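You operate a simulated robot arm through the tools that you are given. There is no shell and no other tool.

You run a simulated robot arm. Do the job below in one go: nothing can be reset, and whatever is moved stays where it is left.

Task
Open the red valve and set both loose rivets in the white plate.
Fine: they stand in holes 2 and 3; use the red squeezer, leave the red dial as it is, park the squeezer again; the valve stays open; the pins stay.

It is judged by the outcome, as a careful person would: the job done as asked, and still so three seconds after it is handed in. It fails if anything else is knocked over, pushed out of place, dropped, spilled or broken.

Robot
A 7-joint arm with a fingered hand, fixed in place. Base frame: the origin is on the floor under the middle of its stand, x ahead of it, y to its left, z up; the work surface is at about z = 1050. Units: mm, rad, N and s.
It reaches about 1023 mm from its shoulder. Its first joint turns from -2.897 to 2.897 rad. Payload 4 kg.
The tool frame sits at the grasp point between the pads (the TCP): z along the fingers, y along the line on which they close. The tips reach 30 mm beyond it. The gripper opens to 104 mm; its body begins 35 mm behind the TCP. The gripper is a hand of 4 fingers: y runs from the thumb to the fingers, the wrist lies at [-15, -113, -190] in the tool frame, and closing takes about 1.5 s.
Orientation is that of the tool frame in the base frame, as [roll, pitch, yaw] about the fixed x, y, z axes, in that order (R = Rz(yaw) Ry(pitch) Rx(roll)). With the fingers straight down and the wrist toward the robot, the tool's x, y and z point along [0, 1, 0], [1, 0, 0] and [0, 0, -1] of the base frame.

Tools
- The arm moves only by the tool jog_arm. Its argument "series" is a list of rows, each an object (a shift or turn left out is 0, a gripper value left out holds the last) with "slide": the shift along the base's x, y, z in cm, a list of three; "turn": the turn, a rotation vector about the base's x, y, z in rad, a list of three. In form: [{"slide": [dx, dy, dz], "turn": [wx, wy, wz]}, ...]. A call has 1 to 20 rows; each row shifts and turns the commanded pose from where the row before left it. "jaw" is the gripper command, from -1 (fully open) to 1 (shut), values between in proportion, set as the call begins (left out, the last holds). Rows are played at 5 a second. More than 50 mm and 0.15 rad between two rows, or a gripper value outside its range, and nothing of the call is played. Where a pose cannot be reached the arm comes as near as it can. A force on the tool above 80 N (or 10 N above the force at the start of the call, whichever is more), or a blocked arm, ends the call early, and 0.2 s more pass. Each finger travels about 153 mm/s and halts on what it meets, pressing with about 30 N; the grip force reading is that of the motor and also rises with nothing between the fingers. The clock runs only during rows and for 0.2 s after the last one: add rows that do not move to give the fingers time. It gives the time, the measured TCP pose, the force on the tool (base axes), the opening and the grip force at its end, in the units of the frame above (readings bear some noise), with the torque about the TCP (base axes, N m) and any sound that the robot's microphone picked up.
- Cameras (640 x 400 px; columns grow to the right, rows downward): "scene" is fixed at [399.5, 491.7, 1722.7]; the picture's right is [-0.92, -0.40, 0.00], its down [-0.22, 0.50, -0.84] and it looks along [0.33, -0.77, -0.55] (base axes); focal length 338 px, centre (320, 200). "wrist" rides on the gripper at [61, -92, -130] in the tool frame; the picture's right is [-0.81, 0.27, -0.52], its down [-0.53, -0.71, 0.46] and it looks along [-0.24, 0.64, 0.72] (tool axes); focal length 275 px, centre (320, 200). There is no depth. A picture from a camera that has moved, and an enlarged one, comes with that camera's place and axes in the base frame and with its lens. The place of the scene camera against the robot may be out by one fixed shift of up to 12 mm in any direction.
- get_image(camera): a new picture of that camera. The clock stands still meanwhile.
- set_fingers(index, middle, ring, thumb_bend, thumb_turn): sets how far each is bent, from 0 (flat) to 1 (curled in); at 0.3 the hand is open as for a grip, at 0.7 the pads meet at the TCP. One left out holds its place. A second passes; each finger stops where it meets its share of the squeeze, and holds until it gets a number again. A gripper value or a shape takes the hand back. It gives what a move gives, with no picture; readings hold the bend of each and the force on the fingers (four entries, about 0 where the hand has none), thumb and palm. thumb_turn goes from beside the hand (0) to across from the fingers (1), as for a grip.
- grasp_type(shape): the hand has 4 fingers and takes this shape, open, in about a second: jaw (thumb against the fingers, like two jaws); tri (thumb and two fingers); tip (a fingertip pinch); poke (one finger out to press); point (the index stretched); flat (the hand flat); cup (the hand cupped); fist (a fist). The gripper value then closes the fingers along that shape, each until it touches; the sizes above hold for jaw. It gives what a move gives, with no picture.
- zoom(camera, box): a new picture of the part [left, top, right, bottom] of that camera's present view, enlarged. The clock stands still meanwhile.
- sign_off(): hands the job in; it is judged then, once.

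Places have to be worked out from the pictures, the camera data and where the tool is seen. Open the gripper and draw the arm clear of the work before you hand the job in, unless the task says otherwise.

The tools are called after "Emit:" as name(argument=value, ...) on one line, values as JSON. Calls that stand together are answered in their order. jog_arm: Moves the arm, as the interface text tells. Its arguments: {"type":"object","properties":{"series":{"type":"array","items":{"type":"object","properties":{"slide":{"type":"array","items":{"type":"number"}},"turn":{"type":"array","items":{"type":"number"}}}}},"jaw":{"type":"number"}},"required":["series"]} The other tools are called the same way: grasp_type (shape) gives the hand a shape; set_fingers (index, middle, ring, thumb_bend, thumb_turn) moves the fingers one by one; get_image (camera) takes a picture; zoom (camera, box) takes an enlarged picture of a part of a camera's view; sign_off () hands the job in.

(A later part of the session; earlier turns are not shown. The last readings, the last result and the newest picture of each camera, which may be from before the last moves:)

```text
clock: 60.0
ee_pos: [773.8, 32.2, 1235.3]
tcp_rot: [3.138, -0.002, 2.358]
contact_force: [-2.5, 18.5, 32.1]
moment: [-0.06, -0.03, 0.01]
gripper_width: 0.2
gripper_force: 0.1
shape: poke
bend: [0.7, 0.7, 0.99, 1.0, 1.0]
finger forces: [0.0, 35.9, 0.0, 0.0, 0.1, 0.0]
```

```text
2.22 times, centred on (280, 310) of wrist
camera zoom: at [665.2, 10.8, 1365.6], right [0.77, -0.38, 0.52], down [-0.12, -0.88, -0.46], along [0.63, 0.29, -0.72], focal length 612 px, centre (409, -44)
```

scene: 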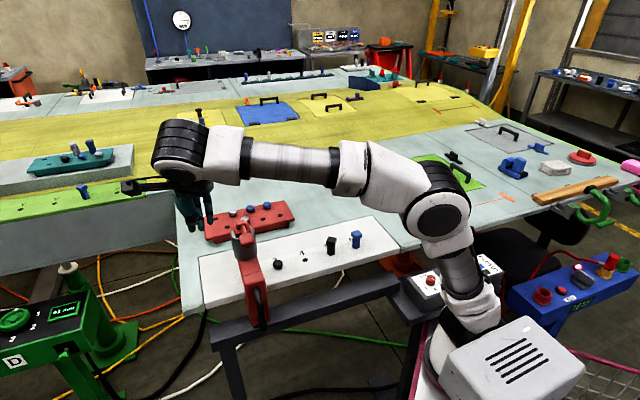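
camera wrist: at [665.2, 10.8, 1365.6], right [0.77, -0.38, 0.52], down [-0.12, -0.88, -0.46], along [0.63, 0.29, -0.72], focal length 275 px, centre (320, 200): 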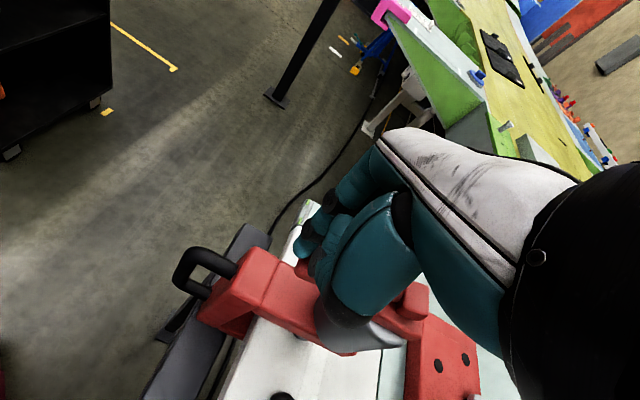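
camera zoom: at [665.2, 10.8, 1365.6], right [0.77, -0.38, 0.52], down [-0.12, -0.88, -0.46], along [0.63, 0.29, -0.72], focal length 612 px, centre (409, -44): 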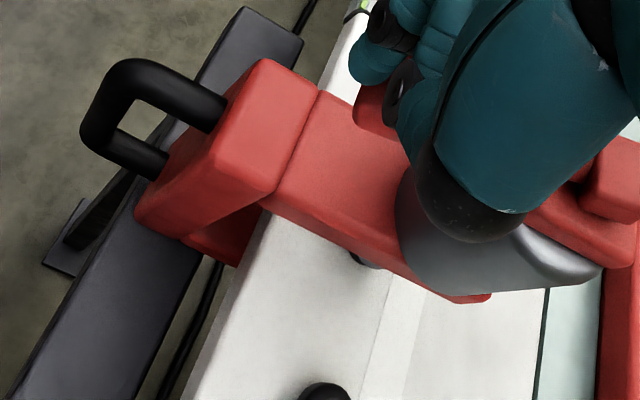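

The lever is fully down but I heard nothing yet. I hold it down for two more seconds in case the squeeze needs time.

Emit:
jog_arm(series=[{"slide": [0, 0, 0]}, {"slide": [0, 0, 0]}, {"slide": [0, 0, 0]}, {"slide": [0, 0, 0]}, {"slide": [0, 0, 0]}, {"slide": [0, 0, 0]}, {"slide": [0, 0, 0]}, {"slide": [0, 0, 0]}, {"slide": [0, 0, 0]}, {"slide": [0, 0, 0]}])

Emit:
zoom(camera="scene", box=[200, 200, 300, 300])

```text
clock: 62.2
ee_pos: [773.2, 29.5, 1234.8]
tcp_rot: [3.139, 0.001, 2.356]
contact_force: [-9.6, 4.6, 27.1]
moment: [-0.31, 0.14, -0.16]
gripper_width: 0.0
gripper_force: 0.1
shape: poke
bend: [0.7, 0.7, 0.99, 1.0, 1.0]
finger forces: [0.0, 28.9, 0.0, 0.1, 0.1, 0.0]
```

```text
4.00 times, centred on (250, 250) of scene
camera zoom: at [399.5, 491.7, 1722.7], right [-0.92, -0.4, 0.0], down [-0.22, 0.5, -0.84], along [0.33, -0.77, -0.55], focal length 1350 px, centre (600, 0)
```

zoom: 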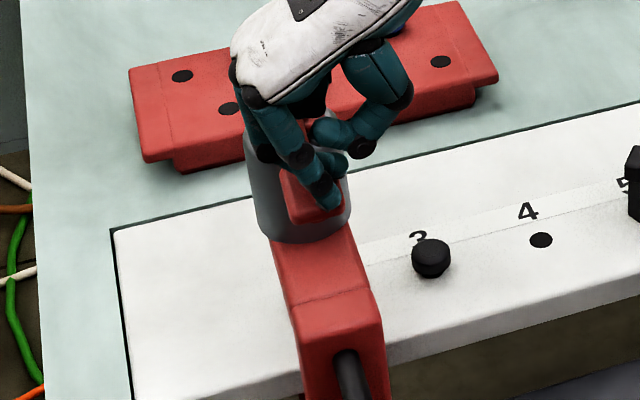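

I release the lever gently, lift, and return to the viewing position to inspect rivet 2.

Emit:
jog_arm(series=[{"slide": [0, 0, 0.6]}, {"slide": [0, 0, 0.8]}, {"slide": [0, 0, 1]}, {"slide": [0, 0, 1.5]}, {"slide": [0, 0, 3.5]}, {"slide": [-0.4, -3.8, 0]}, {"slide": [-0.4, -3.8, 0]}, {"slide": [-0.4, -3.8, 0]}, {"slide": [-0.4, -3.8, 0]}, {"slide": [-0.4, -3.8, 0]}, {"slide": [0, 0, 0]}])

Emit:
zoom(camera="wrist", box=[170, 90, 350, 260])

Emit:
zoom(camera="wrist", box=[220, 150, 300, 220])

Emit:
zoom(camera="scene", box=[220, 205, 280, 265])

```text
clock: 64.6
ee_pos: [754.8, -160.3, 1308.0]
tcp_rot: [3.142, -0.001, 2.356]
contact_force: [-0.4, -0.4, -0.1]
moment: [0.01, 0.04, 0.0]
gripper_width: 0.1
gripper_force: 0.1
shape: poke
bend: [0.7, 0.7, 0.99, 1.0, 1.0]
finger forces: [0.0, 0.0, 0.0, 0.0, 0.0, 0.1]
```

```text
2.35 times, centred on (260, 175) of wrist
camera zoom: at [647.6, -181.2, 1438.1], right [0.77, -0.38, 0.52], down [-0.13, -0.88, -0.46], along [0.63, 0.28, -0.72], focal length 648 px, centre (461, 259)
```

zoom: 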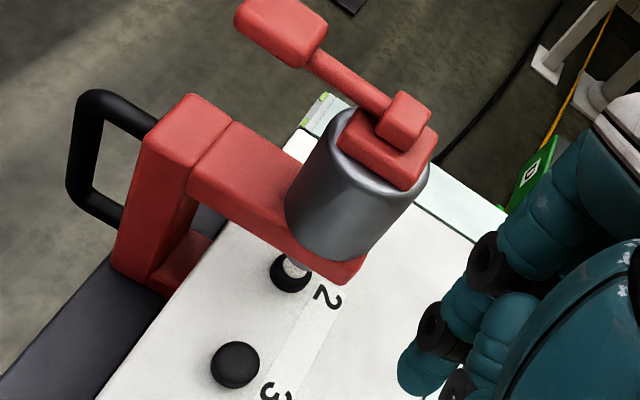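

```text
5.71 times, centred on (260, 185) of wrist
camera zoom: at [647.6, -181.2, 1438.1], right [0.77, -0.38, 0.52], down [-0.13, -0.88, -0.46], along [0.63, 0.28, -0.72], focal length 1573 px, centre (663, 286)
```

zoom: 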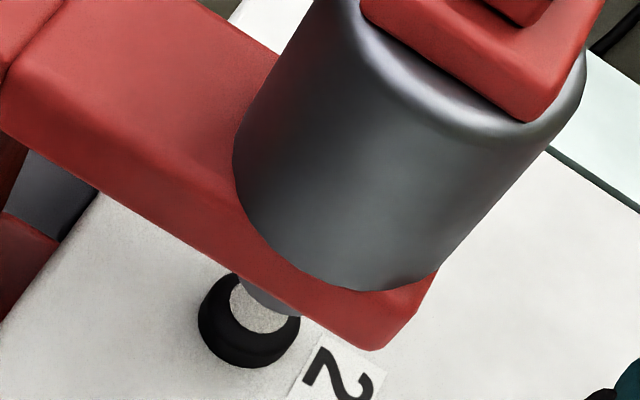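

```text
6.67 times, centred on (250, 235) of scene
camera zoom: at [399.5, 491.7, 1722.7], right [-0.92, -0.4, 0.0], down [-0.22, 0.5, -0.84], along [0.33, -0.77, -0.55], focal length 2250 px, centre (787, -33)
```

zoom: 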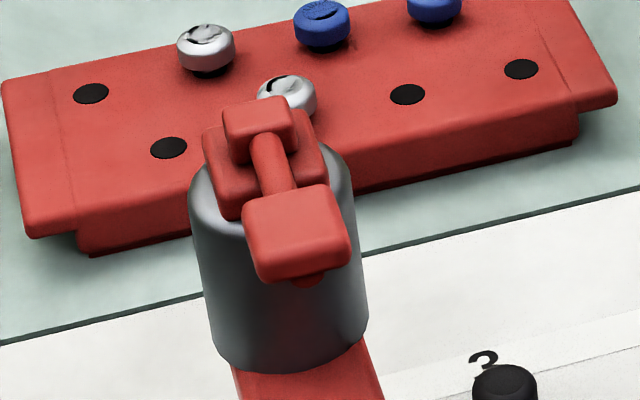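

Rivet 2 changed from a plain black dome to a flattened head with a bright face, so the squeeze worked, and the lever sprang back. Now I go back to the park side with the three straight fingers to push the squeezer on to hole 3 (≈79 mm).

Emit:
jog_arm(series=[{"slide": [0.66, 2.28, 1.5], "turn": [0, 0, -0.131]}, {"slide": [0.66, 2.28, 1], "turn": [0, 0, -0.131]}, {"slide": [0.66, 2.28, 0], "turn": [0, 0, -0.131]}, {"slide": [0.66, 2.28, 0], "turn": [0, 0, -0.131]}, {"slide": [0.66, 2.28, 0], "turn": [0, 0, -0.131]}, {"slide": [0.66, 2.28, 0], "turn": [0, 0, -0.131]}, {"slide": [0.66, 2.28, 0], "turn": [0, 0, -0.131]}, {"slide": [0.66, 2.28, 0], "turn": [0, 0, -0.131]}, {"slide": [0.66, 2.28, 0], "turn": [0, 0, -0.131]}, {"slide": [0.66, 2.28, 0], "turn": [0, 0, -0.131]}, {"slide": [0.66, 2.28, 0], "turn": [0, 0, -0.131]}, {"slide": [0.66, 2.28, 0], "turn": [0, 0, -0.131]}, {"slide": [0, 0, 0]}])

Emit:
set_fingers(ring=0.7)

Emit:
get_image(camera="wrist")

Emit:
zoom(camera="scene", box=[195, 210, 315, 340])

```text
clock: 67.4
ee_pos: [833.8, 114.8, 1332.1]
tcp_rot: [3.139, -0.001, 0.783]
contact_force: [0.1, 0.2, 0.0]
moment: [0.0, 0.0, 0.02]
gripper_width: 0.0
gripper_force: 0.0
shape: poke
bend: [0.7, 0.7, 0.99, 1.0, 1.0]
finger forces: [0.0, 0.1, 0.0, 0.0, 0.1, 0.0]
```

```text
clock: 68.4
ee_pos: [833.9, 115.0, 1331.7]
tcp_rot: [-3.14, -0.001, 0.784]
contact_force: [0.3, 0.2, 0.7]
moment: [-0.02, -0.04, -0.04]
gripper_width: 29.6
gripper_force: 0.0
shape: fingers
bend: [0.7, 0.7, 0.7, 1.0, 1.0]
finger forces: [0.0, 0.0, 0.0, 0.0, 0.1, 0.0]
```

```text
taken
camera wrist: at [813.1, 222.5, 1462.9], right [-0.38, -0.77, 0.52], down [-0.88, 0.13, -0.46], along [0.28, -0.63, -0.72], focal length 275 px, centre (320, 200)
```

wrist: 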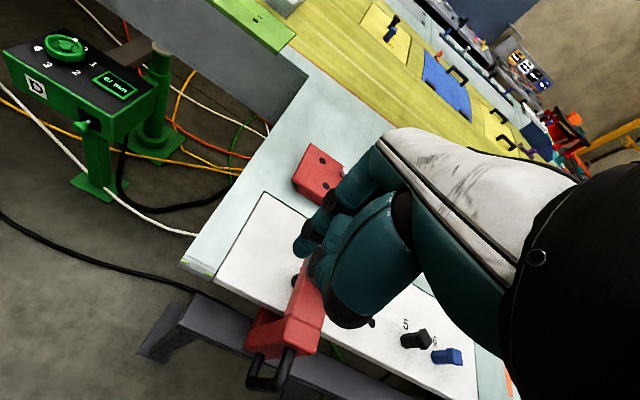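

```text
3.08 times, centred on (255, 275) of scene
camera zoom: at [399.5, 491.7, 1722.7], right [-0.92, -0.4, 0.0], down [-0.22, 0.5, -0.84], along [0.33, -0.77, -0.55], focal length 1038 px, centre (520, -31)
```

zoom: 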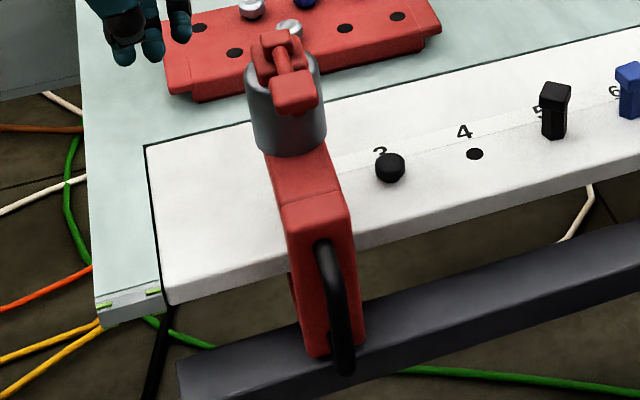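

Squeezer still over hole 2, hand on the park side. I descend next to the block and push, slowly at the end.

Emit:
jog_arm(series=[{"slide": [0, 0, -4.5]}, {"slide": [0, 0, -4.5]}, {"slide": [0, 0, -4.5]}, {"slide": [0, 0, -4.5]}, {"slide": [0, 0, -4.7]}, {"slide": [-0.5, -0.5, 0]}, {"slide": [-0.5, -0.5, 0]}, {"slide": [-0.4, -0.4, 0]}, {"slide": [-0.4, -0.4, 0]}, {"slide": [-0.4, -0.4, 0]}, {"slide": [-0.4, -0.4, 0]}, {"slide": [-0.4, -0.4, 0]}, {"slide": [-0.4, -0.4, 0]}, {"slide": [-0.4, -0.4, 0]}, {"slide": [-0.4, -0.4, 0]}, {"slide": [-0.4, -0.4, 0]}, {"slide": [-0.4, -0.4, 0]}, {"slide": [-0.3, -0.3, 0]}, {"slide": [-0.2, -0.2, 0]}, {"slide": [-0.1, -0.1, 0]}])

Emit:
zoom(camera="scene", box=[215, 210, 335, 340])

```text
clock: 72.6
ee_pos: [777.0, 56.1, 1105.0]
tcp_rot: [3.141, 0.0, 0.784]
contact_force: [1.9, 1.8, 0.9]
moment: [-0.04, 0.05, 0.07]
gripper_width: 29.7
gripper_force: 1.1
shape: fingers
bend: [0.7, 0.7, 0.7, 1.0, 1.0]
finger forces: [0.0, 0.0, 2.2, 0.0, 0.0, 0.1]
```

```text
3.08 times, centred on (275, 275) of scene
camera zoom: at [399.5, 491.7, 1722.7], right [-0.92, -0.4, 0.0], down [-0.22, 0.5, -0.84], along [0.33, -0.77, -0.55], focal length 1038 px, centre (458, -31)
```

zoom: 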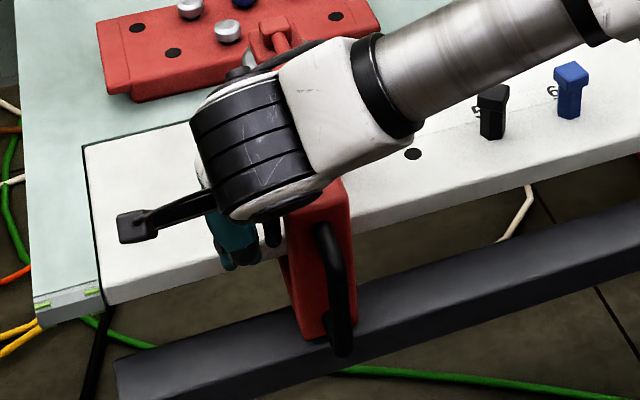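

About 49 mm moved; ~29 mm remain. I push another ~24 mm slowly and re-measure.

Emit:
jog_arm(series=[{"slide": [-0.2, -0.2, 0]}, {"slide": [-0.3, -0.3, 0]}, {"slide": [-0.3, -0.3, 0]}, {"slide": [-0.3, -0.3, 0]}, {"slide": [-0.3, -0.3, 0]}, {"slide": [-0.2, -0.2, 0]}, {"slide": [-0.1, -0.1, 0]}, {"slide": [0, 0, 0]}])

Emit:
zoom(camera="scene", box=[235, 210, 355, 340])

```text
clock: 74.4
ee_pos: [760.8, 40.4, 1106.2]
tcp_rot: [3.141, -0.001, 0.784]
contact_force: [0.3, 0.6, 0.4]
moment: [0.01, -0.01, 0.01]
gripper_width: 29.6
gripper_force: 0.1
shape: fingers
bend: [0.7, 0.7, 0.7, 1.0, 1.0]
finger forces: [0.0, 0.0, 0.0, 0.1, 0.1, 0.0]
```

```text
3.08 times, centred on (295, 275) of scene
camera zoom: at [399.5, 491.7, 1722.7], right [-0.92, -0.4, 0.0], down [-0.22, 0.5, -0.84], along [0.33, -0.77, -0.55], focal length 1038 px, centre (397, -31)
```

zoom: 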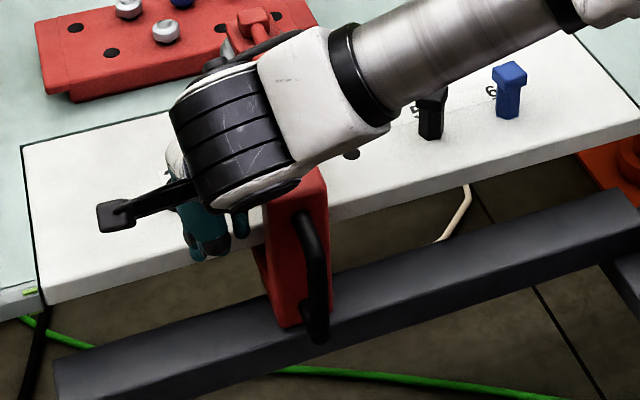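

The squeezer pulled ahead by itself into the hole-3 position (like a detent; force on the fingers is zero). I back off, lift, and check its alignment over rivet 3.

Emit:
jog_arm(series=[{"slide": [0.9, 0.9, 0]}, {"slide": [0.9, 0.9, 0]}, {"slide": [0, 0, 4.5]}, {"slide": [0, 0, 4.5]}, {"slide": [0, 0, 4.5]}, {"slide": [0, 0, 4.5]}, {"slide": [0, 0, 4.5]}, {"slide": [0, 0, 0]}])

Emit:
zoom(camera="scene", box=[235, 200, 355, 330])

Emit:
zoom(camera="scene", box=[240, 200, 310, 270])

```text
clock: 76.2
ee_pos: [777.4, 57.7, 1330.6]
tcp_rot: [3.141, 0.0, 0.783]
contact_force: [-0.3, -0.6, 0.5]
moment: [0.02, -0.01, 0.01]
gripper_width: 29.5
gripper_force: 0.0
shape: fingers
bend: [0.7, 0.7, 0.7, 1.0, 1.0]
finger forces: [0.1, 0.1, 0.1, 0.1, 0.0, 0.1]
```

```text
3.08 times, centred on (295, 265) of scene
camera zoom: at [399.5, 491.7, 1722.7], right [-0.92, -0.4, 0.0], down [-0.22, 0.5, -0.84], along [0.33, -0.77, -0.55], focal length 1038 px, centre (397, 0)
```

zoom: 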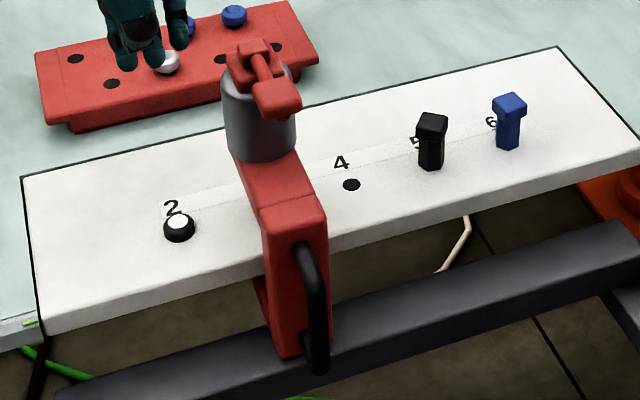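

```text
5.71 times, centred on (275, 235) of scene
camera zoom: at [399.5, 491.7, 1722.7], right [-0.92, -0.4, 0.0], down [-0.22, 0.5, -0.84], along [0.33, -0.77, -0.55], focal length 1928 px, centre (577, 0)
```

zoom: 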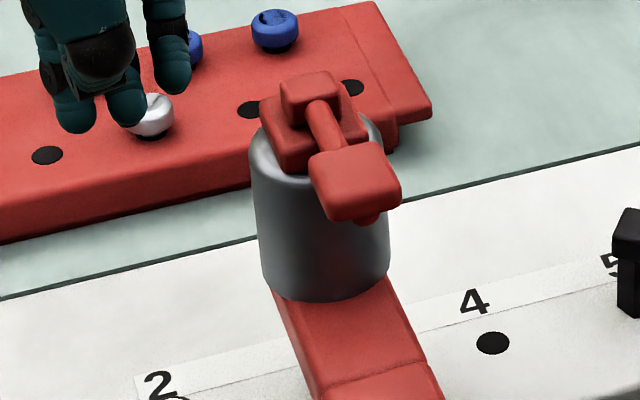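

Rivet 2 is clearly set (flat bright head), and the cylinder axis lies within ~1 mm of rivet 3. I switch to poke, turn the hand back and move above the paddle (≈[729,-27,1230]).

Emit:
grasp_type(shape="poke")

Emit:
jog_arm(series=[{"slide": [-0.49, -0.7, 1], "turn": [0, 0, 0.131]}, {"slide": [-0.49, -0.7, 0], "turn": [0, 0, 0.131]}, {"slide": [-0.49, -0.7, 0], "turn": [0, 0, 0.131]}, {"slide": [-0.49, -0.7, 0], "turn": [0, 0, 0.131]}, {"slide": [-0.49, -0.7, 0], "turn": [0, 0, 0.131]}, {"slide": [-0.49, -0.7, 0], "turn": [0, 0, 0.131]}, {"slide": [-0.49, -0.7, 0], "turn": [0, 0, 0.131]}, {"slide": [-0.49, -0.7, 0], "turn": [0, 0, 0.131]}, {"slide": [-0.49, -0.7, 0], "turn": [0, 0, 0.131]}, {"slide": [-0.49, -0.7, 0], "turn": [0, 0, 0.131]}, {"slide": [-0.49, -0.7, 0], "turn": [0, 0, 0.131]}, {"slide": [-0.49, -0.66, 0], "turn": [0, 0, 0.132]}, {"slide": [0, 0, -2]}, {"slide": [0, 0, -2]}, {"slide": [0, 0, 0]}])

Emit:
zoom(camera="scene", box=[220, 150, 340, 270])

Emit:
get_image(camera="scene")

```text
clock: 77.1
ee_pos: [777.6, 58.2, 1330.4]
tcp_rot: [-3.142, 0.0, 0.783]
contact_force: [0.6, -0.6, -0.4]
moment: [-0.02, -0.02, -0.01]
gripper_width: 0.0
gripper_force: 0.1
shape: poke
bend: [0.7, 0.7, 0.99, 1.0, 1.0]
finger forces: [0.0, 0.1, 0.1, 0.0, 0.0, 0.0]
```

```text
clock: 80.3
ee_pos: [719.5, -25.6, 1300.3]
tcp_rot: [3.139, 0.0, 2.358]
contact_force: [0.6, 0.2, -0.2]
moment: [0.02, -0.01, 0.01]
gripper_width: 0.1
gripper_force: 0.0
shape: poke
bend: [0.7, 0.7, 0.99, 1.0, 1.0]
finger forces: [0.0, 0.1, 0.0, 0.1, 0.0, 0.1]
```

```text
3.33 times, centred on (280, 210) of scene
camera zoom: at [399.5, 491.7, 1722.7], right [-0.92, -0.4, 0.0], down [-0.22, 0.5, -0.84], along [0.33, -0.77, -0.55], focal length 1125 px, centre (453, 167)
```

zoom: 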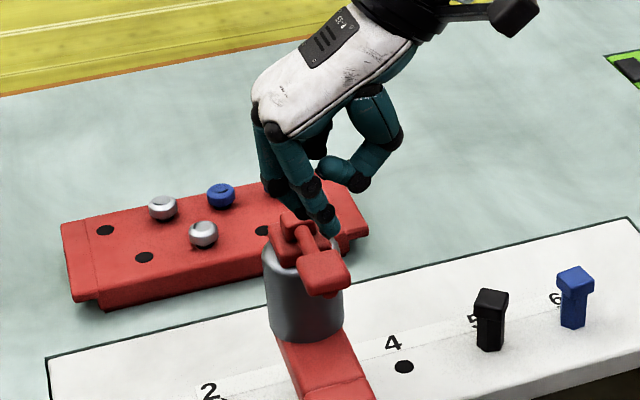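

```text
taken
```

scene: 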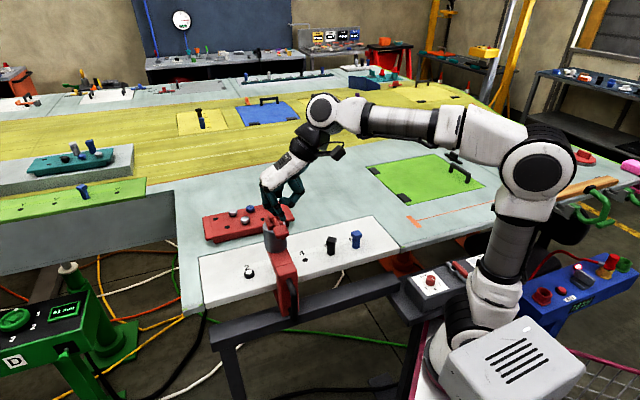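

Fingertips sit right above the paddle as before. I press it down the same way to its end of travel and hold.

Emit:
jog_arm(series=[{"slide": [0, 0, -1]}, {"slide": [0, 0, -1]}, {"slide": [0, 0, -0.5]}, {"slide": [0, 0, -0.5]}, {"slide": [0, 0, -0.4]}, {"slide": [0, 0, -0.4]}, {"slide": [0, 0, -0.4]}, {"slide": [0, 0, -0.4]}, {"slide": [0, 0, -0.4]}, {"slide": [0, 0, -0.4]}, {"slide": [0, 0, -0.3]}, {"slide": [0, 0, -0.3]}, {"slide": [0, 0, -0.3]}, {"slide": [0, 0, 0]}])

Emit:
zoom(camera="scene", box=[225, 180, 325, 280])

```text
clock: 83.3
ee_pos: [719.3, -23.8, 1239.6]
tcp_rot: [3.137, 0.002, 2.357]
contact_force: [2.3, 10.3, 31.7]
moment: [-0.11, -0.23, 0.12]
gripper_width: 0.0
gripper_force: 0.1
shape: poke
bend: [0.7, 0.7, 0.99, 1.0, 1.0]
finger forces: [0.0, 31.7, 0.1, 0.1, 0.1, 0.0]
```

```text
4.00 times, centred on (275, 230) of scene
camera zoom: at [399.5, 491.7, 1722.7], right [-0.92, -0.4, 0.0], down [-0.22, 0.5, -0.84], along [0.33, -0.77, -0.55], focal length 1350 px, centre (500, 80)
```

zoom: 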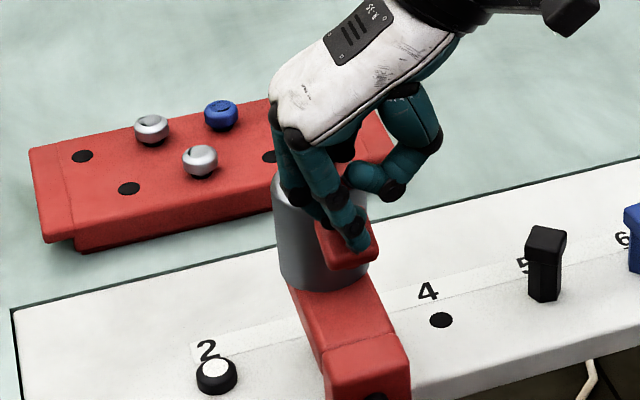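

Same end-of-travel force (~32 N). I press 2 mm more to match the first stroke, hold two seconds, then release and move to the viewing side.

Emit:
jog_arm(series=[{"slide": [0, 0, -0.2]}, {"slide": [0, 0, 0]}, {"slide": [0, 0, 0]}, {"slide": [0, 0, 0]}, {"slide": [0, 0, 0]}, {"slide": [0, 0, 0]}, {"slide": [0, 0, 0]}, {"slide": [0, 0, 0]}, {"slide": [0, 0, 0]}, {"slide": [0, 0, 0]}, {"slide": [0, 0, 0]}])

Emit:
jog_arm(series=[{"slide": [0, 0, 0.6]}, {"slide": [0, 0, 0.8]}, {"slide": [0, 0, 1]}, {"slide": [0, 0, 1.5]}, {"slide": [0, 0, 3.5]}, {"slide": [-0.4, -3.8, 0]}, {"slide": [-0.4, -3.8, 0]}, {"slide": [-0.4, -3.8, 0]}, {"slide": [-0.4, -3.8, 0]}, {"slide": [-0.4, -3.8, 0]}, {"slide": [0, 0, 0]}])

Emit:
zoom(camera="wrist", box=[170, 90, 350, 260])

Emit:
zoom(camera="scene", box=[225, 200, 345, 320])

```text
clock: 85.7
ee_pos: [720.5, -24.9, 1235.7]
tcp_rot: [3.141, 0.001, 2.357]
contact_force: [-7.8, 14.0, 26.1]
moment: [-0.07, 0.17, -0.07]
gripper_width: 0.0
gripper_force: 0.1
shape: poke
bend: [0.7, 0.7, 0.99, 1.0, 1.0]
finger forces: [0.0, 30.0, 0.0, 0.0, 0.0, 0.0]
```

```text
clock: 88.1
ee_pos: [700.2, -215.8, 1309.6]
tcp_rot: [-3.141, 0.001, 2.358]
contact_force: [0.4, -0.5, 0.2]
moment: [-0.01, 0.0, -0.01]
gripper_width: 0.0
gripper_force: 0.1
shape: poke
bend: [0.7, 0.7, 0.99, 1.0, 1.0]
finger forces: [0.0, 0.0, 0.0, 0.1, 0.1, 0.1]
```

```text
2.35 times, centred on (260, 175) of wrist
camera zoom: at [592.8, -237.3, 1440.2], right [0.77, -0.38, 0.52], down [-0.13, -0.88, -0.46], along [0.63, 0.28, -0.72], focal length 648 px, centre (461, 259)
```

zoom: 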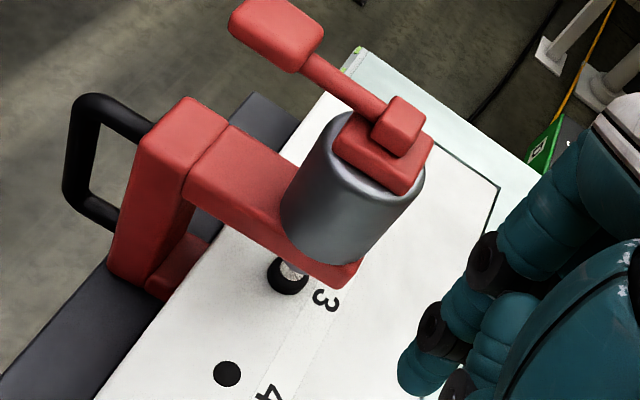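

```text
3.33 times, centred on (285, 260) of scene
camera zoom: at [399.5, 491.7, 1722.7], right [-0.92, -0.4, 0.0], down [-0.22, 0.5, -0.84], along [0.33, -0.77, -0.55], focal length 1125 px, centre (437, 0)
```

zoom: 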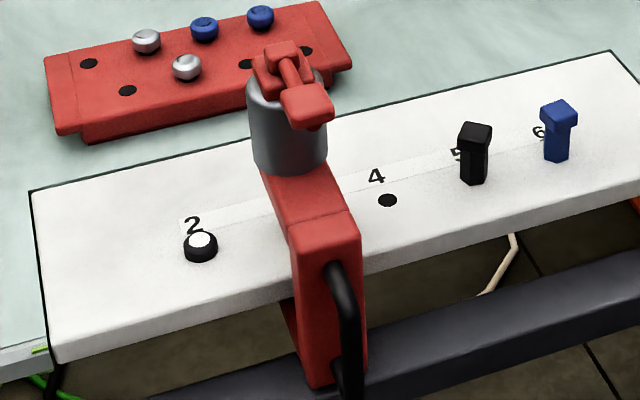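

Rivet 3 now shows the bright flattened face as well; I enlarge it to make sure.

Emit:
zoom(camera="wrist", box=[220, 150, 300, 220])

Emit:
zoom(camera="scene", box=[235, 255, 270, 285])

```text
5.71 times, centred on (260, 185) of wrist
camera zoom: at [592.8, -237.3, 1440.2], right [0.77, -0.38, 0.52], down [-0.13, -0.88, -0.46], along [0.63, 0.28, -0.72], focal length 1573 px, centre (663, 286)
```

zoom: 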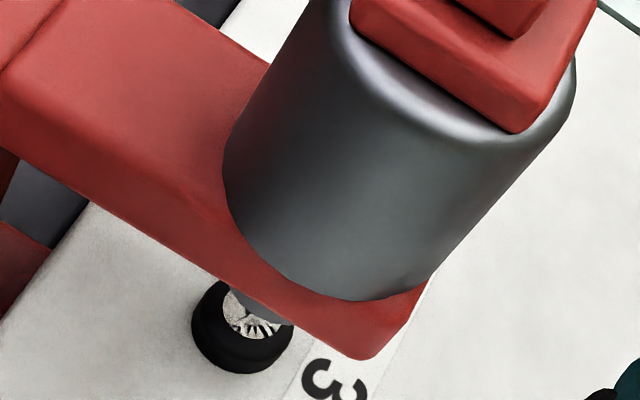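

```text
13.33 times, centred on (252, 270) of scene
camera zoom: at [399.5, 491.7, 1722.7], right [-0.92, -0.4, 0.0], down [-0.22, 0.5, -0.84], along [0.33, -0.77, -0.55], focal length 4500 px, centre (1220, -733)
```

zoom: 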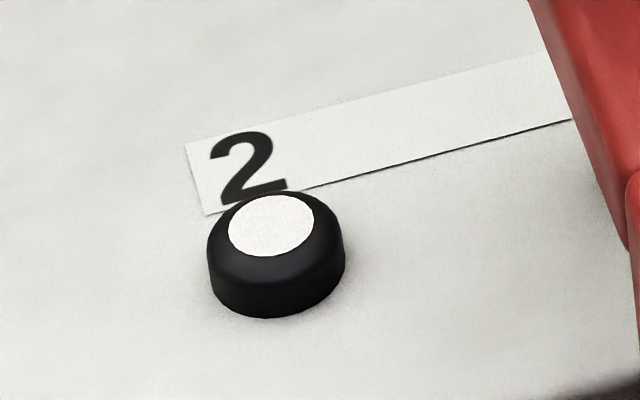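

Rivet 2's face is clean, while rivet 3's face seems to show dark streaks; I zoom in further to understand that before moving the squeezer away.

Emit:
zoom(camera="wrist", box=[240, 193, 264, 208])

Emit:
jog_arm(series=[{"slide": [-2, -2, -2.5]}, {"slide": [-2, -2, -2.5]}, {"slide": [-1, -1, -2.5]}, {"slide": [0, 0, 0]}])

Emit:
get_image(camera="wrist")

```text
16.00 times, centred on (252, 200) of wrist
camera zoom: at [592.8, -237.3, 1440.2], right [0.77, -0.38, 0.52], down [-0.13, -0.88, -0.46], along [0.63, 0.28, -0.72], focal length 4404 px, centre (1408, 192)
```

zoom: 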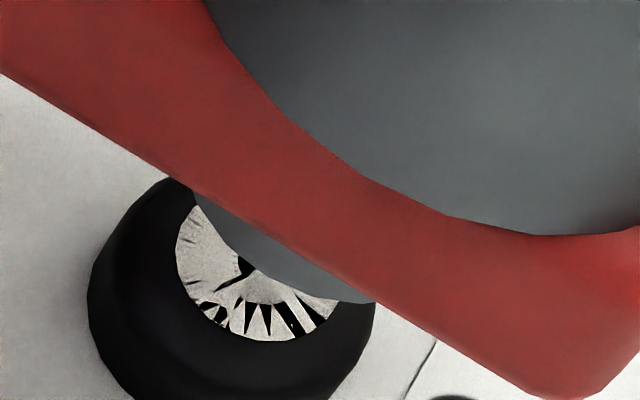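

```text
clock: 89.1
ee_pos: [650.1, -264.7, 1233.4]
tcp_rot: [3.141, 0.002, 2.359]
contact_force: [-0.3, -0.2, -0.3]
moment: [-0.01, -0.01, -0.04]
gripper_width: 0.2
gripper_force: 0.0
shape: poke
bend: [0.7, 0.7, 0.99, 1.0, 1.0]
finger forces: [0.0, 0.0, 0.0, 0.0, 0.0, 0.0]
```

```text
taken
camera wrist: at [542.8, -286.7, 1364.8], right [0.77, -0.38, 0.52], down [-0.13, -0.88, -0.46], along [0.63, 0.28, -0.72], focal length 275 px, centre (320, 200)
```

wrist: 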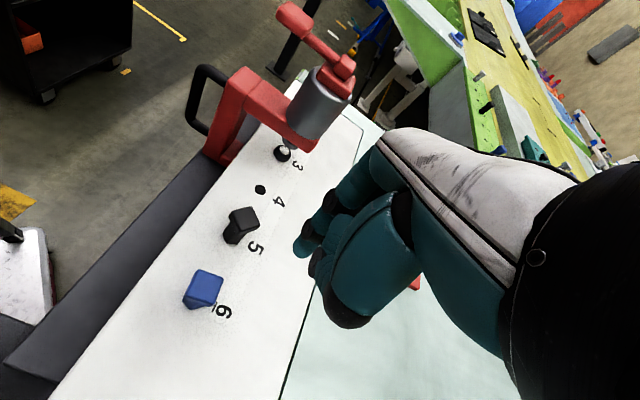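

The streaks look like a rendering flicker of two coincident surfaces rather than cracks. I zoom in from this lower viewpoint.

Emit:
zoom(camera="wrist", box=[260, 130, 310, 170])

Emit:
zoom(camera="scene", box=[210, 195, 280, 230])

```text
10.00 times, centred on (285, 150) of wrist
camera zoom: at [542.8, -286.7, 1364.8], right [0.77, -0.38, 0.52], down [-0.13, -0.88, -0.46], along [0.63, 0.28, -0.72], focal length 2753 px, centre (670, 700)
```

zoom: 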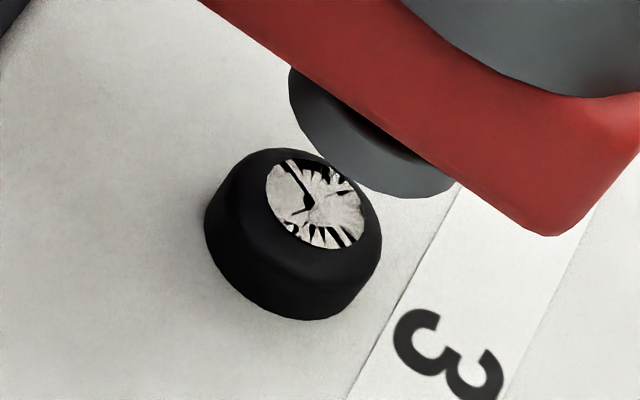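

```text
9.14 times, centred on (245, 212) of scene
camera zoom: at [399.5, 491.7, 1722.7], right [-0.92, -0.4, 0.0], down [-0.22, 0.5, -0.84], along [0.33, -0.77, -0.55], focal length 3086 px, centre (1006, 86)
```

zoom: 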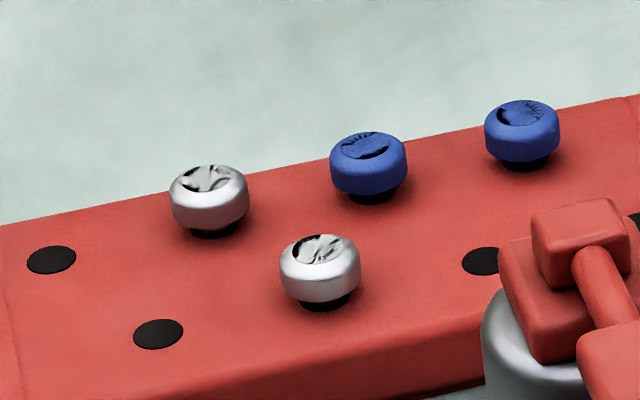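

Both rivets now carry the white "set" face (the streaks match the same flicker seen on the tray rivets). Next I bring the squeezer back: raise, turn to yaw≈0.79 and go to the hole-4 side of the block, high above everything.

Emit:
jog_arm(series=[{"slide": [0, 0, 4]}, {"slide": [0, 0, 4]}, {"slide": [0.15, 1.75, 0.2], "turn": [0, 0, -0.131]}, {"slide": [0.15, 1.75, 0.2], "turn": [0, 0, -0.131]}, {"slide": [0.15, 1.75, 0], "turn": [0, 0, -0.131]}, {"slide": [0.15, 1.75, 0], "turn": [0, 0, -0.131]}, {"slide": [0.15, 1.75, 0], "turn": [0, 0, -0.131]}, {"slide": [0.15, 1.75, 0], "turn": [0, 0, -0.131]}, {"slide": [0.15, 1.75, 0], "turn": [0, 0, -0.131]}, {"slide": [0.15, 1.75, 0], "turn": [0, 0, -0.131]}, {"slide": [0.15, 1.75, 0], "turn": [0, 0, -0.131]}, {"slide": [0.15, 1.75, 0], "turn": [0, 0, -0.131]}, {"slide": [0.15, 1.75, 0], "turn": [0, 0, -0.132]}, {"slide": [0.15, 1.75, 0], "turn": [0, 0, -0.132]}, {"slide": [0, 0, 0]}])

Emit:
set_fingers(ring=0.7)

Emit:
get_image(camera="wrist")

Emit:
get_image(camera="scene")

```text
clock: 92.3
ee_pos: [668.2, -54.4, 1317.9]
tcp_rot: [3.14, 0.0, 0.778]
contact_force: [-0.2, 0.9, 0.5]
moment: [0.04, 0.0, 0.02]
gripper_width: 0.0
gripper_force: 0.1
shape: poke
bend: [0.7, 0.7, 0.99, 1.0, 1.0]
finger forces: [0.1, 0.0, 0.0, 0.0, 0.0, 0.0]
```

```text
clock: 93.3
ee_pos: [667.9, -55.6, 1317.9]
tcp_rot: [-3.141, 0.0, 0.781]
contact_force: [-0.1, 0.3, 0.2]
moment: [0.0, 0.0, -0.01]
gripper_width: 29.6
gripper_force: 0.1
shape: fingers
bend: [0.7, 0.7, 0.7, 1.0, 1.0]
finger forces: [0.1, 0.0, 0.0, 0.0, 0.0, 0.1]
```

```text
taken
camera wrist: at [647.4, 54.0, 1448.9], right [-0.38, -0.77, 0.52], down [-0.88, 0.13, -0.46], along [0.28, -0.63, -0.72], focal length 275 px, centre (320, 200)
```

wrist: 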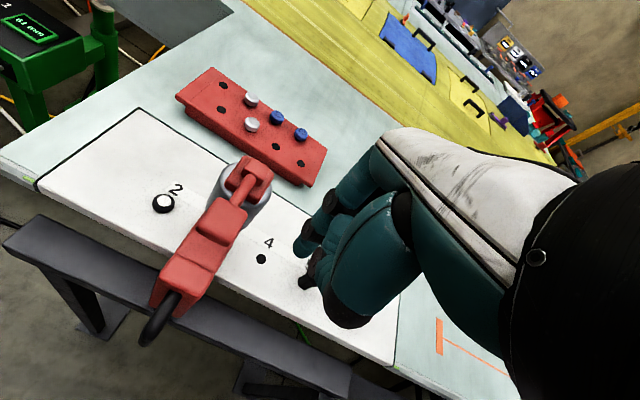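

```text
taken
```

scene: 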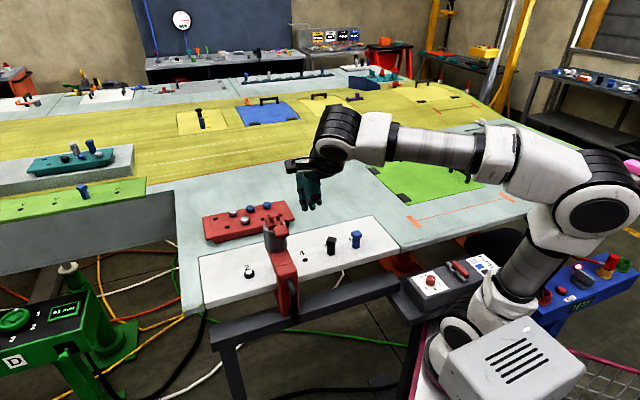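

Good position on the hole-4 side of the squeezer. I descend beside the block, checking at z≈1150.

Emit:
jog_arm(series=[{"slide": [0, 0, -4.2]}, {"slide": [0, 0, -4.2]}, {"slide": [0, 0, -4.2]}, {"slide": [0, 0, -4.2]}, {"slide": [0, 0, 0]}])

Emit:
get_image(camera="wrist")

Emit:
zoom(camera="scene", box=[220, 180, 420, 340])

```text
clock: 94.5
ee_pos: [669.4, -55.6, 1149.9]
tcp_rot: [3.141, -0.001, 0.783]
contact_force: [-0.7, -0.1, 0.2]
moment: [0.01, -0.03, -0.01]
gripper_width: 29.9
gripper_force: 0.0
shape: fingers
bend: [0.7, 0.7, 0.7, 1.0, 1.0]
finger forces: [0.0, 0.0, 0.0, 0.1, 0.1, 0.0]
```

```text
taken
camera wrist: at [648.4, 53.3, 1281.2], right [-0.38, -0.77, 0.52], down [-0.88, 0.13, -0.46], along [0.28, -0.63, -0.72], focal length 275 px, centre (320, 200)
```

wrist: 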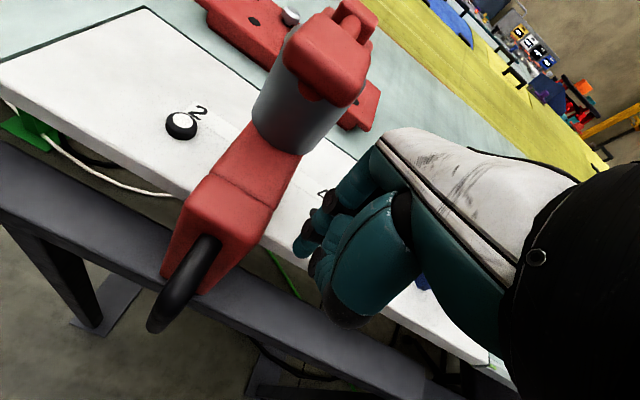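

```text
2.50 times, centred on (320, 260) of scene
camera zoom: at [399.5, 491.7, 1722.7], right [-0.92, -0.4, 0.0], down [-0.22, 0.5, -0.84], along [0.33, -0.77, -0.55], focal length 844 px, centre (320, 50)
```

zoom: 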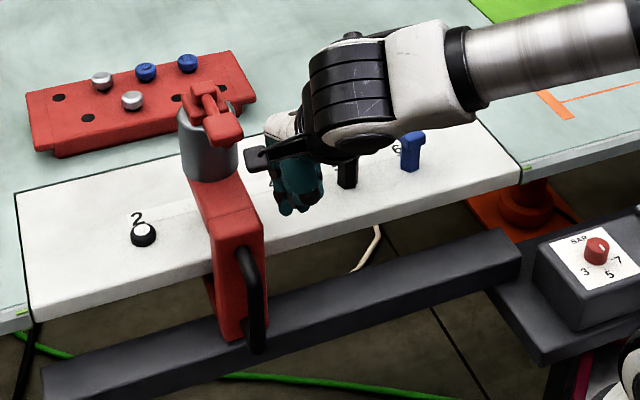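

Clear all around. I lower to z≈1105 and push the squeezer back toward the park end, first stage ~60 mm.

Emit:
jog_arm(series=[{"slide": [0, 0, -2.3]}, {"slide": [0, 0, -2.2]}, {"slide": [0.4, 0.4, 0]}, {"slide": [0.4, 0.4, 0]}, {"slide": [0.4, 0.4, 0]}, {"slide": [0.4, 0.4, 0]}, {"slide": [0.4, 0.4, 0]}, {"slide": [0.4, 0.4, 0]}, {"slide": [0.4, 0.4, 0]}, {"slide": [0.4, 0.4, 0]}, {"slide": [0.4, 0.4, 0]}, {"slide": [0.4, 0.4, 0]}, {"slide": [0, 0, 0]}])

Emit:
get_image(camera="wrist")

Emit:
zoom(camera="scene", box=[200, 190, 360, 340])

```text
clock: 97.3
ee_pos: [709.3, -15.1, 1106.3]
tcp_rot: [-3.14, 0.001, 0.782]
contact_force: [-0.7, -1.6, 0.6]
moment: [0.04, -0.06, -0.02]
gripper_width: 29.5
gripper_force: 0.4
shape: fingers
bend: [0.7, 0.7, 0.7, 1.0, 1.0]
finger forces: [1.3, 0.0, 0.0, 0.0, 0.0, 0.1]
```

```text
taken
camera wrist: at [687.5, 93.5, 1236.3], right [-0.38, -0.77, 0.52], down [-0.88, 0.13, -0.46], along [0.28, -0.63, -0.72], focal length 275 px, centre (320, 200)
```

wrist: 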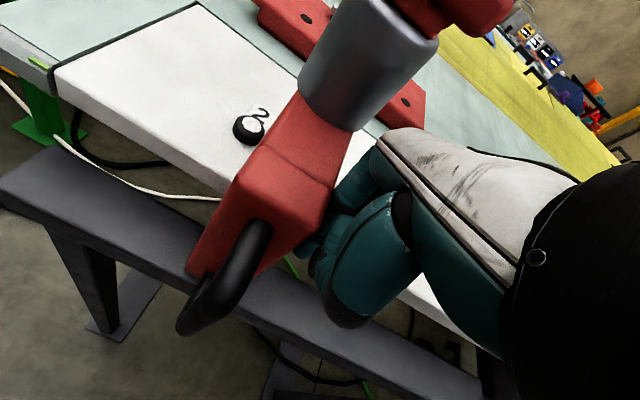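

```text
2.67 times, centred on (280, 265) of scene
camera zoom: at [399.5, 491.7, 1722.7], right [-0.92, -0.4, 0.0], down [-0.22, 0.5, -0.84], along [0.33, -0.77, -0.55], focal length 900 px, centre (427, 27)
```

zoom: 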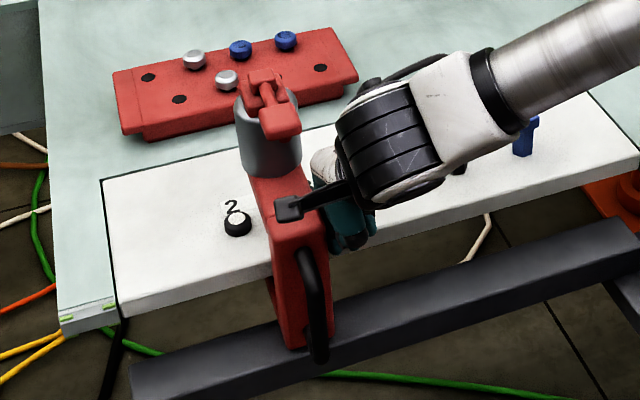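

It follows smoothly. I continue ~85 mm past hole 2 toward the park end.

Emit:
jog_arm(series=[{"slide": [0.4, 0.4, 0]}, {"slide": [0.5, 0.5, 0]}, {"slide": [0.5, 0.5, 0]}, {"slide": [0.5, 0.5, 0]}, {"slide": [0.5, 0.5, 0]}, {"slide": [0.5, 0.5, 0]}, {"slide": [0.5, 0.5, 0]}, {"slide": [0.5, 0.5, 0]}, {"slide": [0.5, 0.5, 0]}, {"slide": [0.5, 0.5, 0]}, {"slide": [0.5, 0.5, 0]}, {"slide": [0.4, 0.4, 0]}, {"slide": [0.2, 0.2, 0]}, {"slide": [0, 0, 0]}])

Emit:
get_image(camera="wrist")

Emit:
zoom(camera="scene", box=[170, 190, 330, 350])

```text
clock: 100.3
ee_pos: [767.8, 44.1, 1104.8]
tcp_rot: [3.141, 0.0, 0.782]
contact_force: [-1.6, -0.2, 0.0]
moment: [0.02, -0.02, -0.05]
gripper_width: 29.6
gripper_force: 1.4
shape: fingers
bend: [0.7, 0.7, 0.7, 1.0, 1.0]
finger forces: [1.7, 0.0, 0.0, 0.0, 0.0, 0.0]
```

```text
taken
camera wrist: at [746.8, 153.6, 1236.2], right [-0.38, -0.77, 0.52], down [-0.88, 0.13, -0.46], along [0.28, -0.63, -0.72], focal length 275 px, centre (320, 200)
```

wrist: 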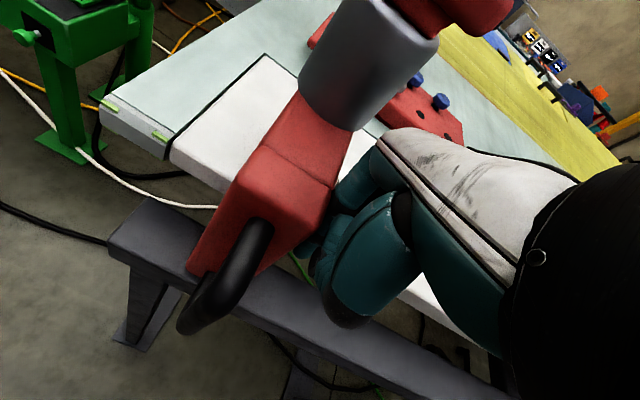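

```text
2.50 times, centred on (250, 270) of scene
camera zoom: at [399.5, 491.7, 1722.7], right [-0.92, -0.4, 0.0], down [-0.22, 0.5, -0.84], along [0.33, -0.77, -0.55], focal length 844 px, centre (495, 25)
```

zoom: 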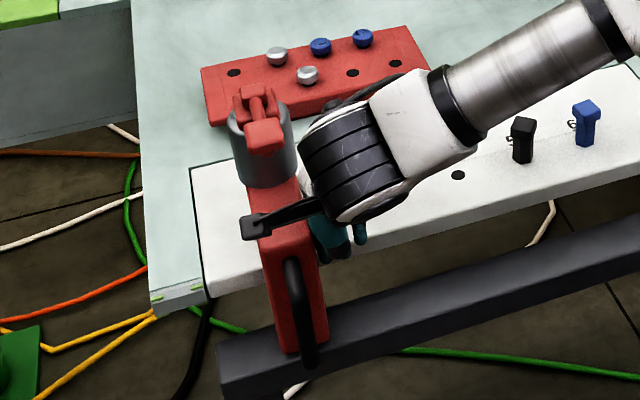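

About 43 mm remain to the original park position. I push ~30 mm more, slowly, and re-check.

Emit:
jog_arm(series=[{"slide": [0.3, 0.3, 0]}, {"slide": [0.4, 0.4, 0]}, {"slide": [0.4, 0.4, 0]}, {"slide": [0.4, 0.4, 0]}, {"slide": [0.3, 0.3, 0]}, {"slide": [0.2, 0.2, 0]}, {"slide": [0.1, 0.1, 0]}, {"slide": [0, 0, 0]}])

Emit:
zoom(camera="scene", box=[165, 210, 285, 340])

```text
clock: 102.1
ee_pos: [788.5, 66.3, 1105.1]
tcp_rot: [-3.141, -0.001, 0.782]
contact_force: [-1.6, -0.9, -0.2]
moment: [0.03, -0.02, -0.02]
gripper_width: 29.4
gripper_force: 1.2
shape: fingers
bend: [0.7, 0.7, 0.7, 1.0, 1.0]
finger forces: [1.9, 0.1, 0.0, 0.0, 0.0, 0.0]
```

```text
3.08 times, centred on (225, 275) of scene
camera zoom: at [399.5, 491.7, 1722.7], right [-0.92, -0.4, 0.0], down [-0.22, 0.5, -0.84], along [0.33, -0.77, -0.55], focal length 1038 px, centre (612, -31)
```

zoom: 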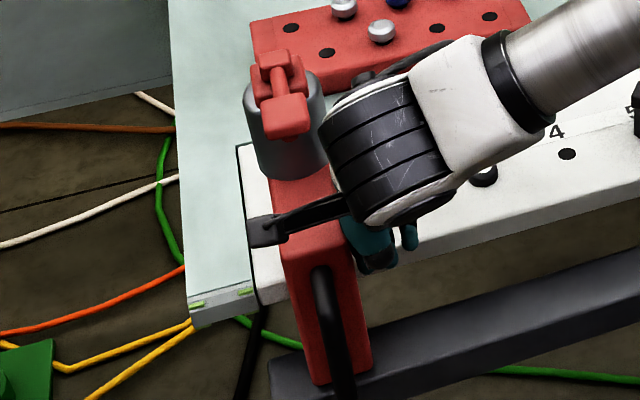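

About 13 mm remain. I push 9 mm slowly and measure again.

Emit:
jog_arm(series=[{"slide": [0.2, 0.2, 0]}, {"slide": [0.2, 0.2, 0]}, {"slide": [0.15, 0.15, 0]}, {"slide": [0.1, 0.1, 0]}, {"slide": [0, 0, 0]}])

Emit:
zoom(camera="scene", box=[185, 225, 265, 355])

```text
clock: 103.3
ee_pos: [795.8, 72.2, 1104.1]
tcp_rot: [3.14, 0.0, 0.783]
contact_force: [0.0, -0.3, 0.2]
moment: [-0.02, 0.03, 0.02]
gripper_width: 29.6
gripper_force: 0.0
shape: fingers
bend: [0.7, 0.7, 0.7, 1.0, 1.0]
finger forces: [0.1, 0.0, 0.1, 0.0, 0.0, 0.0]
```

```text
3.08 times, centred on (225, 290) of scene
camera zoom: at [399.5, 491.7, 1722.7], right [-0.92, -0.4, 0.0], down [-0.22, 0.5, -0.84], along [0.33, -0.77, -0.55], focal length 1038 px, centre (612, -77)
```

zoom: 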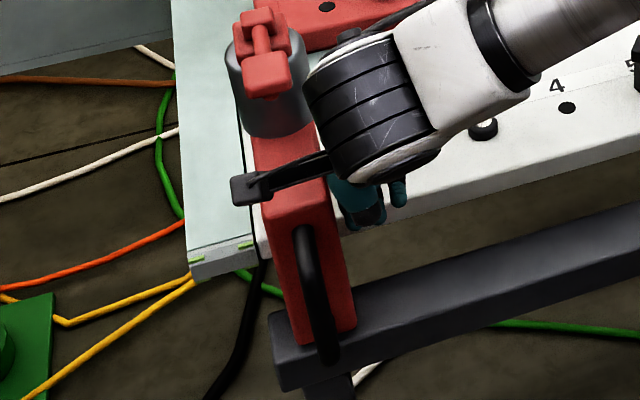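

The squeezer snapped into its original park spot (pixel positions identical to the start, no force on the fingers). I back off, raise, and draw the arm clear.

Emit:
jog_arm(series=[{"slide": [-0.8, -0.8, 0]}, {"slide": [-0.8, -0.8, 0]}, {"slide": [0, 0, 4]}, {"slide": [0, 0, 4.5]}, {"slide": [0, 0, 4.5]}, {"slide": [0, 0, 4.5]}, {"slide": [0, 0, 4.5]}, {"slide": [-2, -2.5, 2], "turn": [0, 0, 0.09]}, {"slide": [-2.5, -3, 2], "turn": [0, 0, 0.09]}, {"slide": [-2.5, -3, 2], "turn": [0, 0, 0.09]}, {"slide": [-2.5, -3, 2], "turn": [0, 0, 0.09]}, {"slide": [-2.5, -3, 2], "turn": [0, 0, 0.09]}, {"slide": [-2.5, -3, 1], "turn": [0, 0, 0.09]}, {"slide": [-2.5, -3, 1], "turn": [0, 0, 0.09]}, {"slide": [-2.5, -3, 1], "turn": [0, 0, 0.09]}, {"slide": [-2.5, -3, 1], "turn": [0, 0, 0.06]}, {"slide": [-2.5, -3, 0]}, {"slide": [0, 0, 0]}])

Emit:
grasp_type(shape="jaw")

Emit:
get_image(camera="scene")

Emit:
get_image(camera="wrist")

```text
clock: 107.1
ee_pos: [534.0, -237.9, 1465.1]
tcp_rot: [-3.14, 0.0, 1.564]
contact_force: [0.1, 0.2, -0.9]
moment: [-0.01, 0.05, -0.02]
gripper_width: 29.7
gripper_force: 0.1
shape: fingers
bend: [0.7, 0.7, 0.7, 1.0, 1.0]
finger forces: [0.1, 0.0, 0.0, 0.0, 0.0, 0.0]
```

```text
clock: 108.0
ee_pos: [535.1, -238.7, 1466.1]
tcp_rot: [-3.14, 0.001, 1.563]
contact_force: [-0.1, -0.2, -0.3]
moment: [-0.01, -0.03, 0.01]
gripper_width: 103.5
gripper_force: 0.1
shape: jaw
bend: [0.3, 0.3, 0.3, 0.3, 0.98]
finger forces: [0.1, 0.0, 0.1, 0.0, 0.1, 0.1]
```

```text
taken
```

scene: 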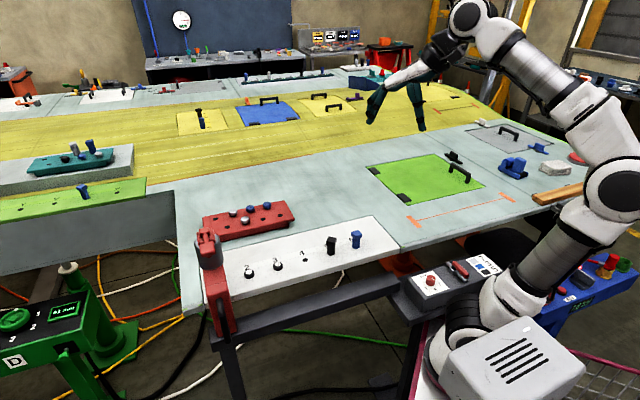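

```text
taken
camera wrist: at [444.5, -175.5, 1597.0], right [0.27, -0.81, 0.52], down [-0.72, -0.53, -0.46], along [0.64, -0.25, -0.72], focal length 275 px, centre (320, 200)
```

wrist: 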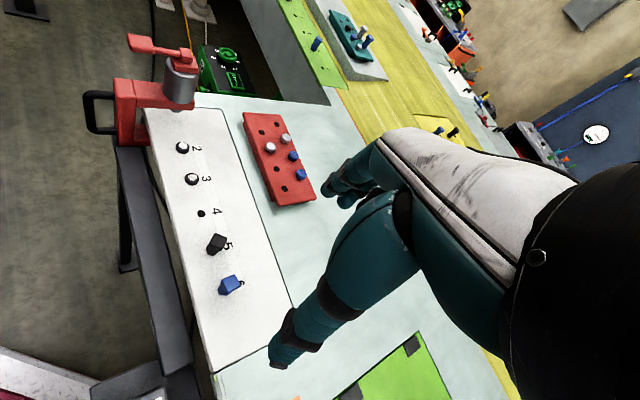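

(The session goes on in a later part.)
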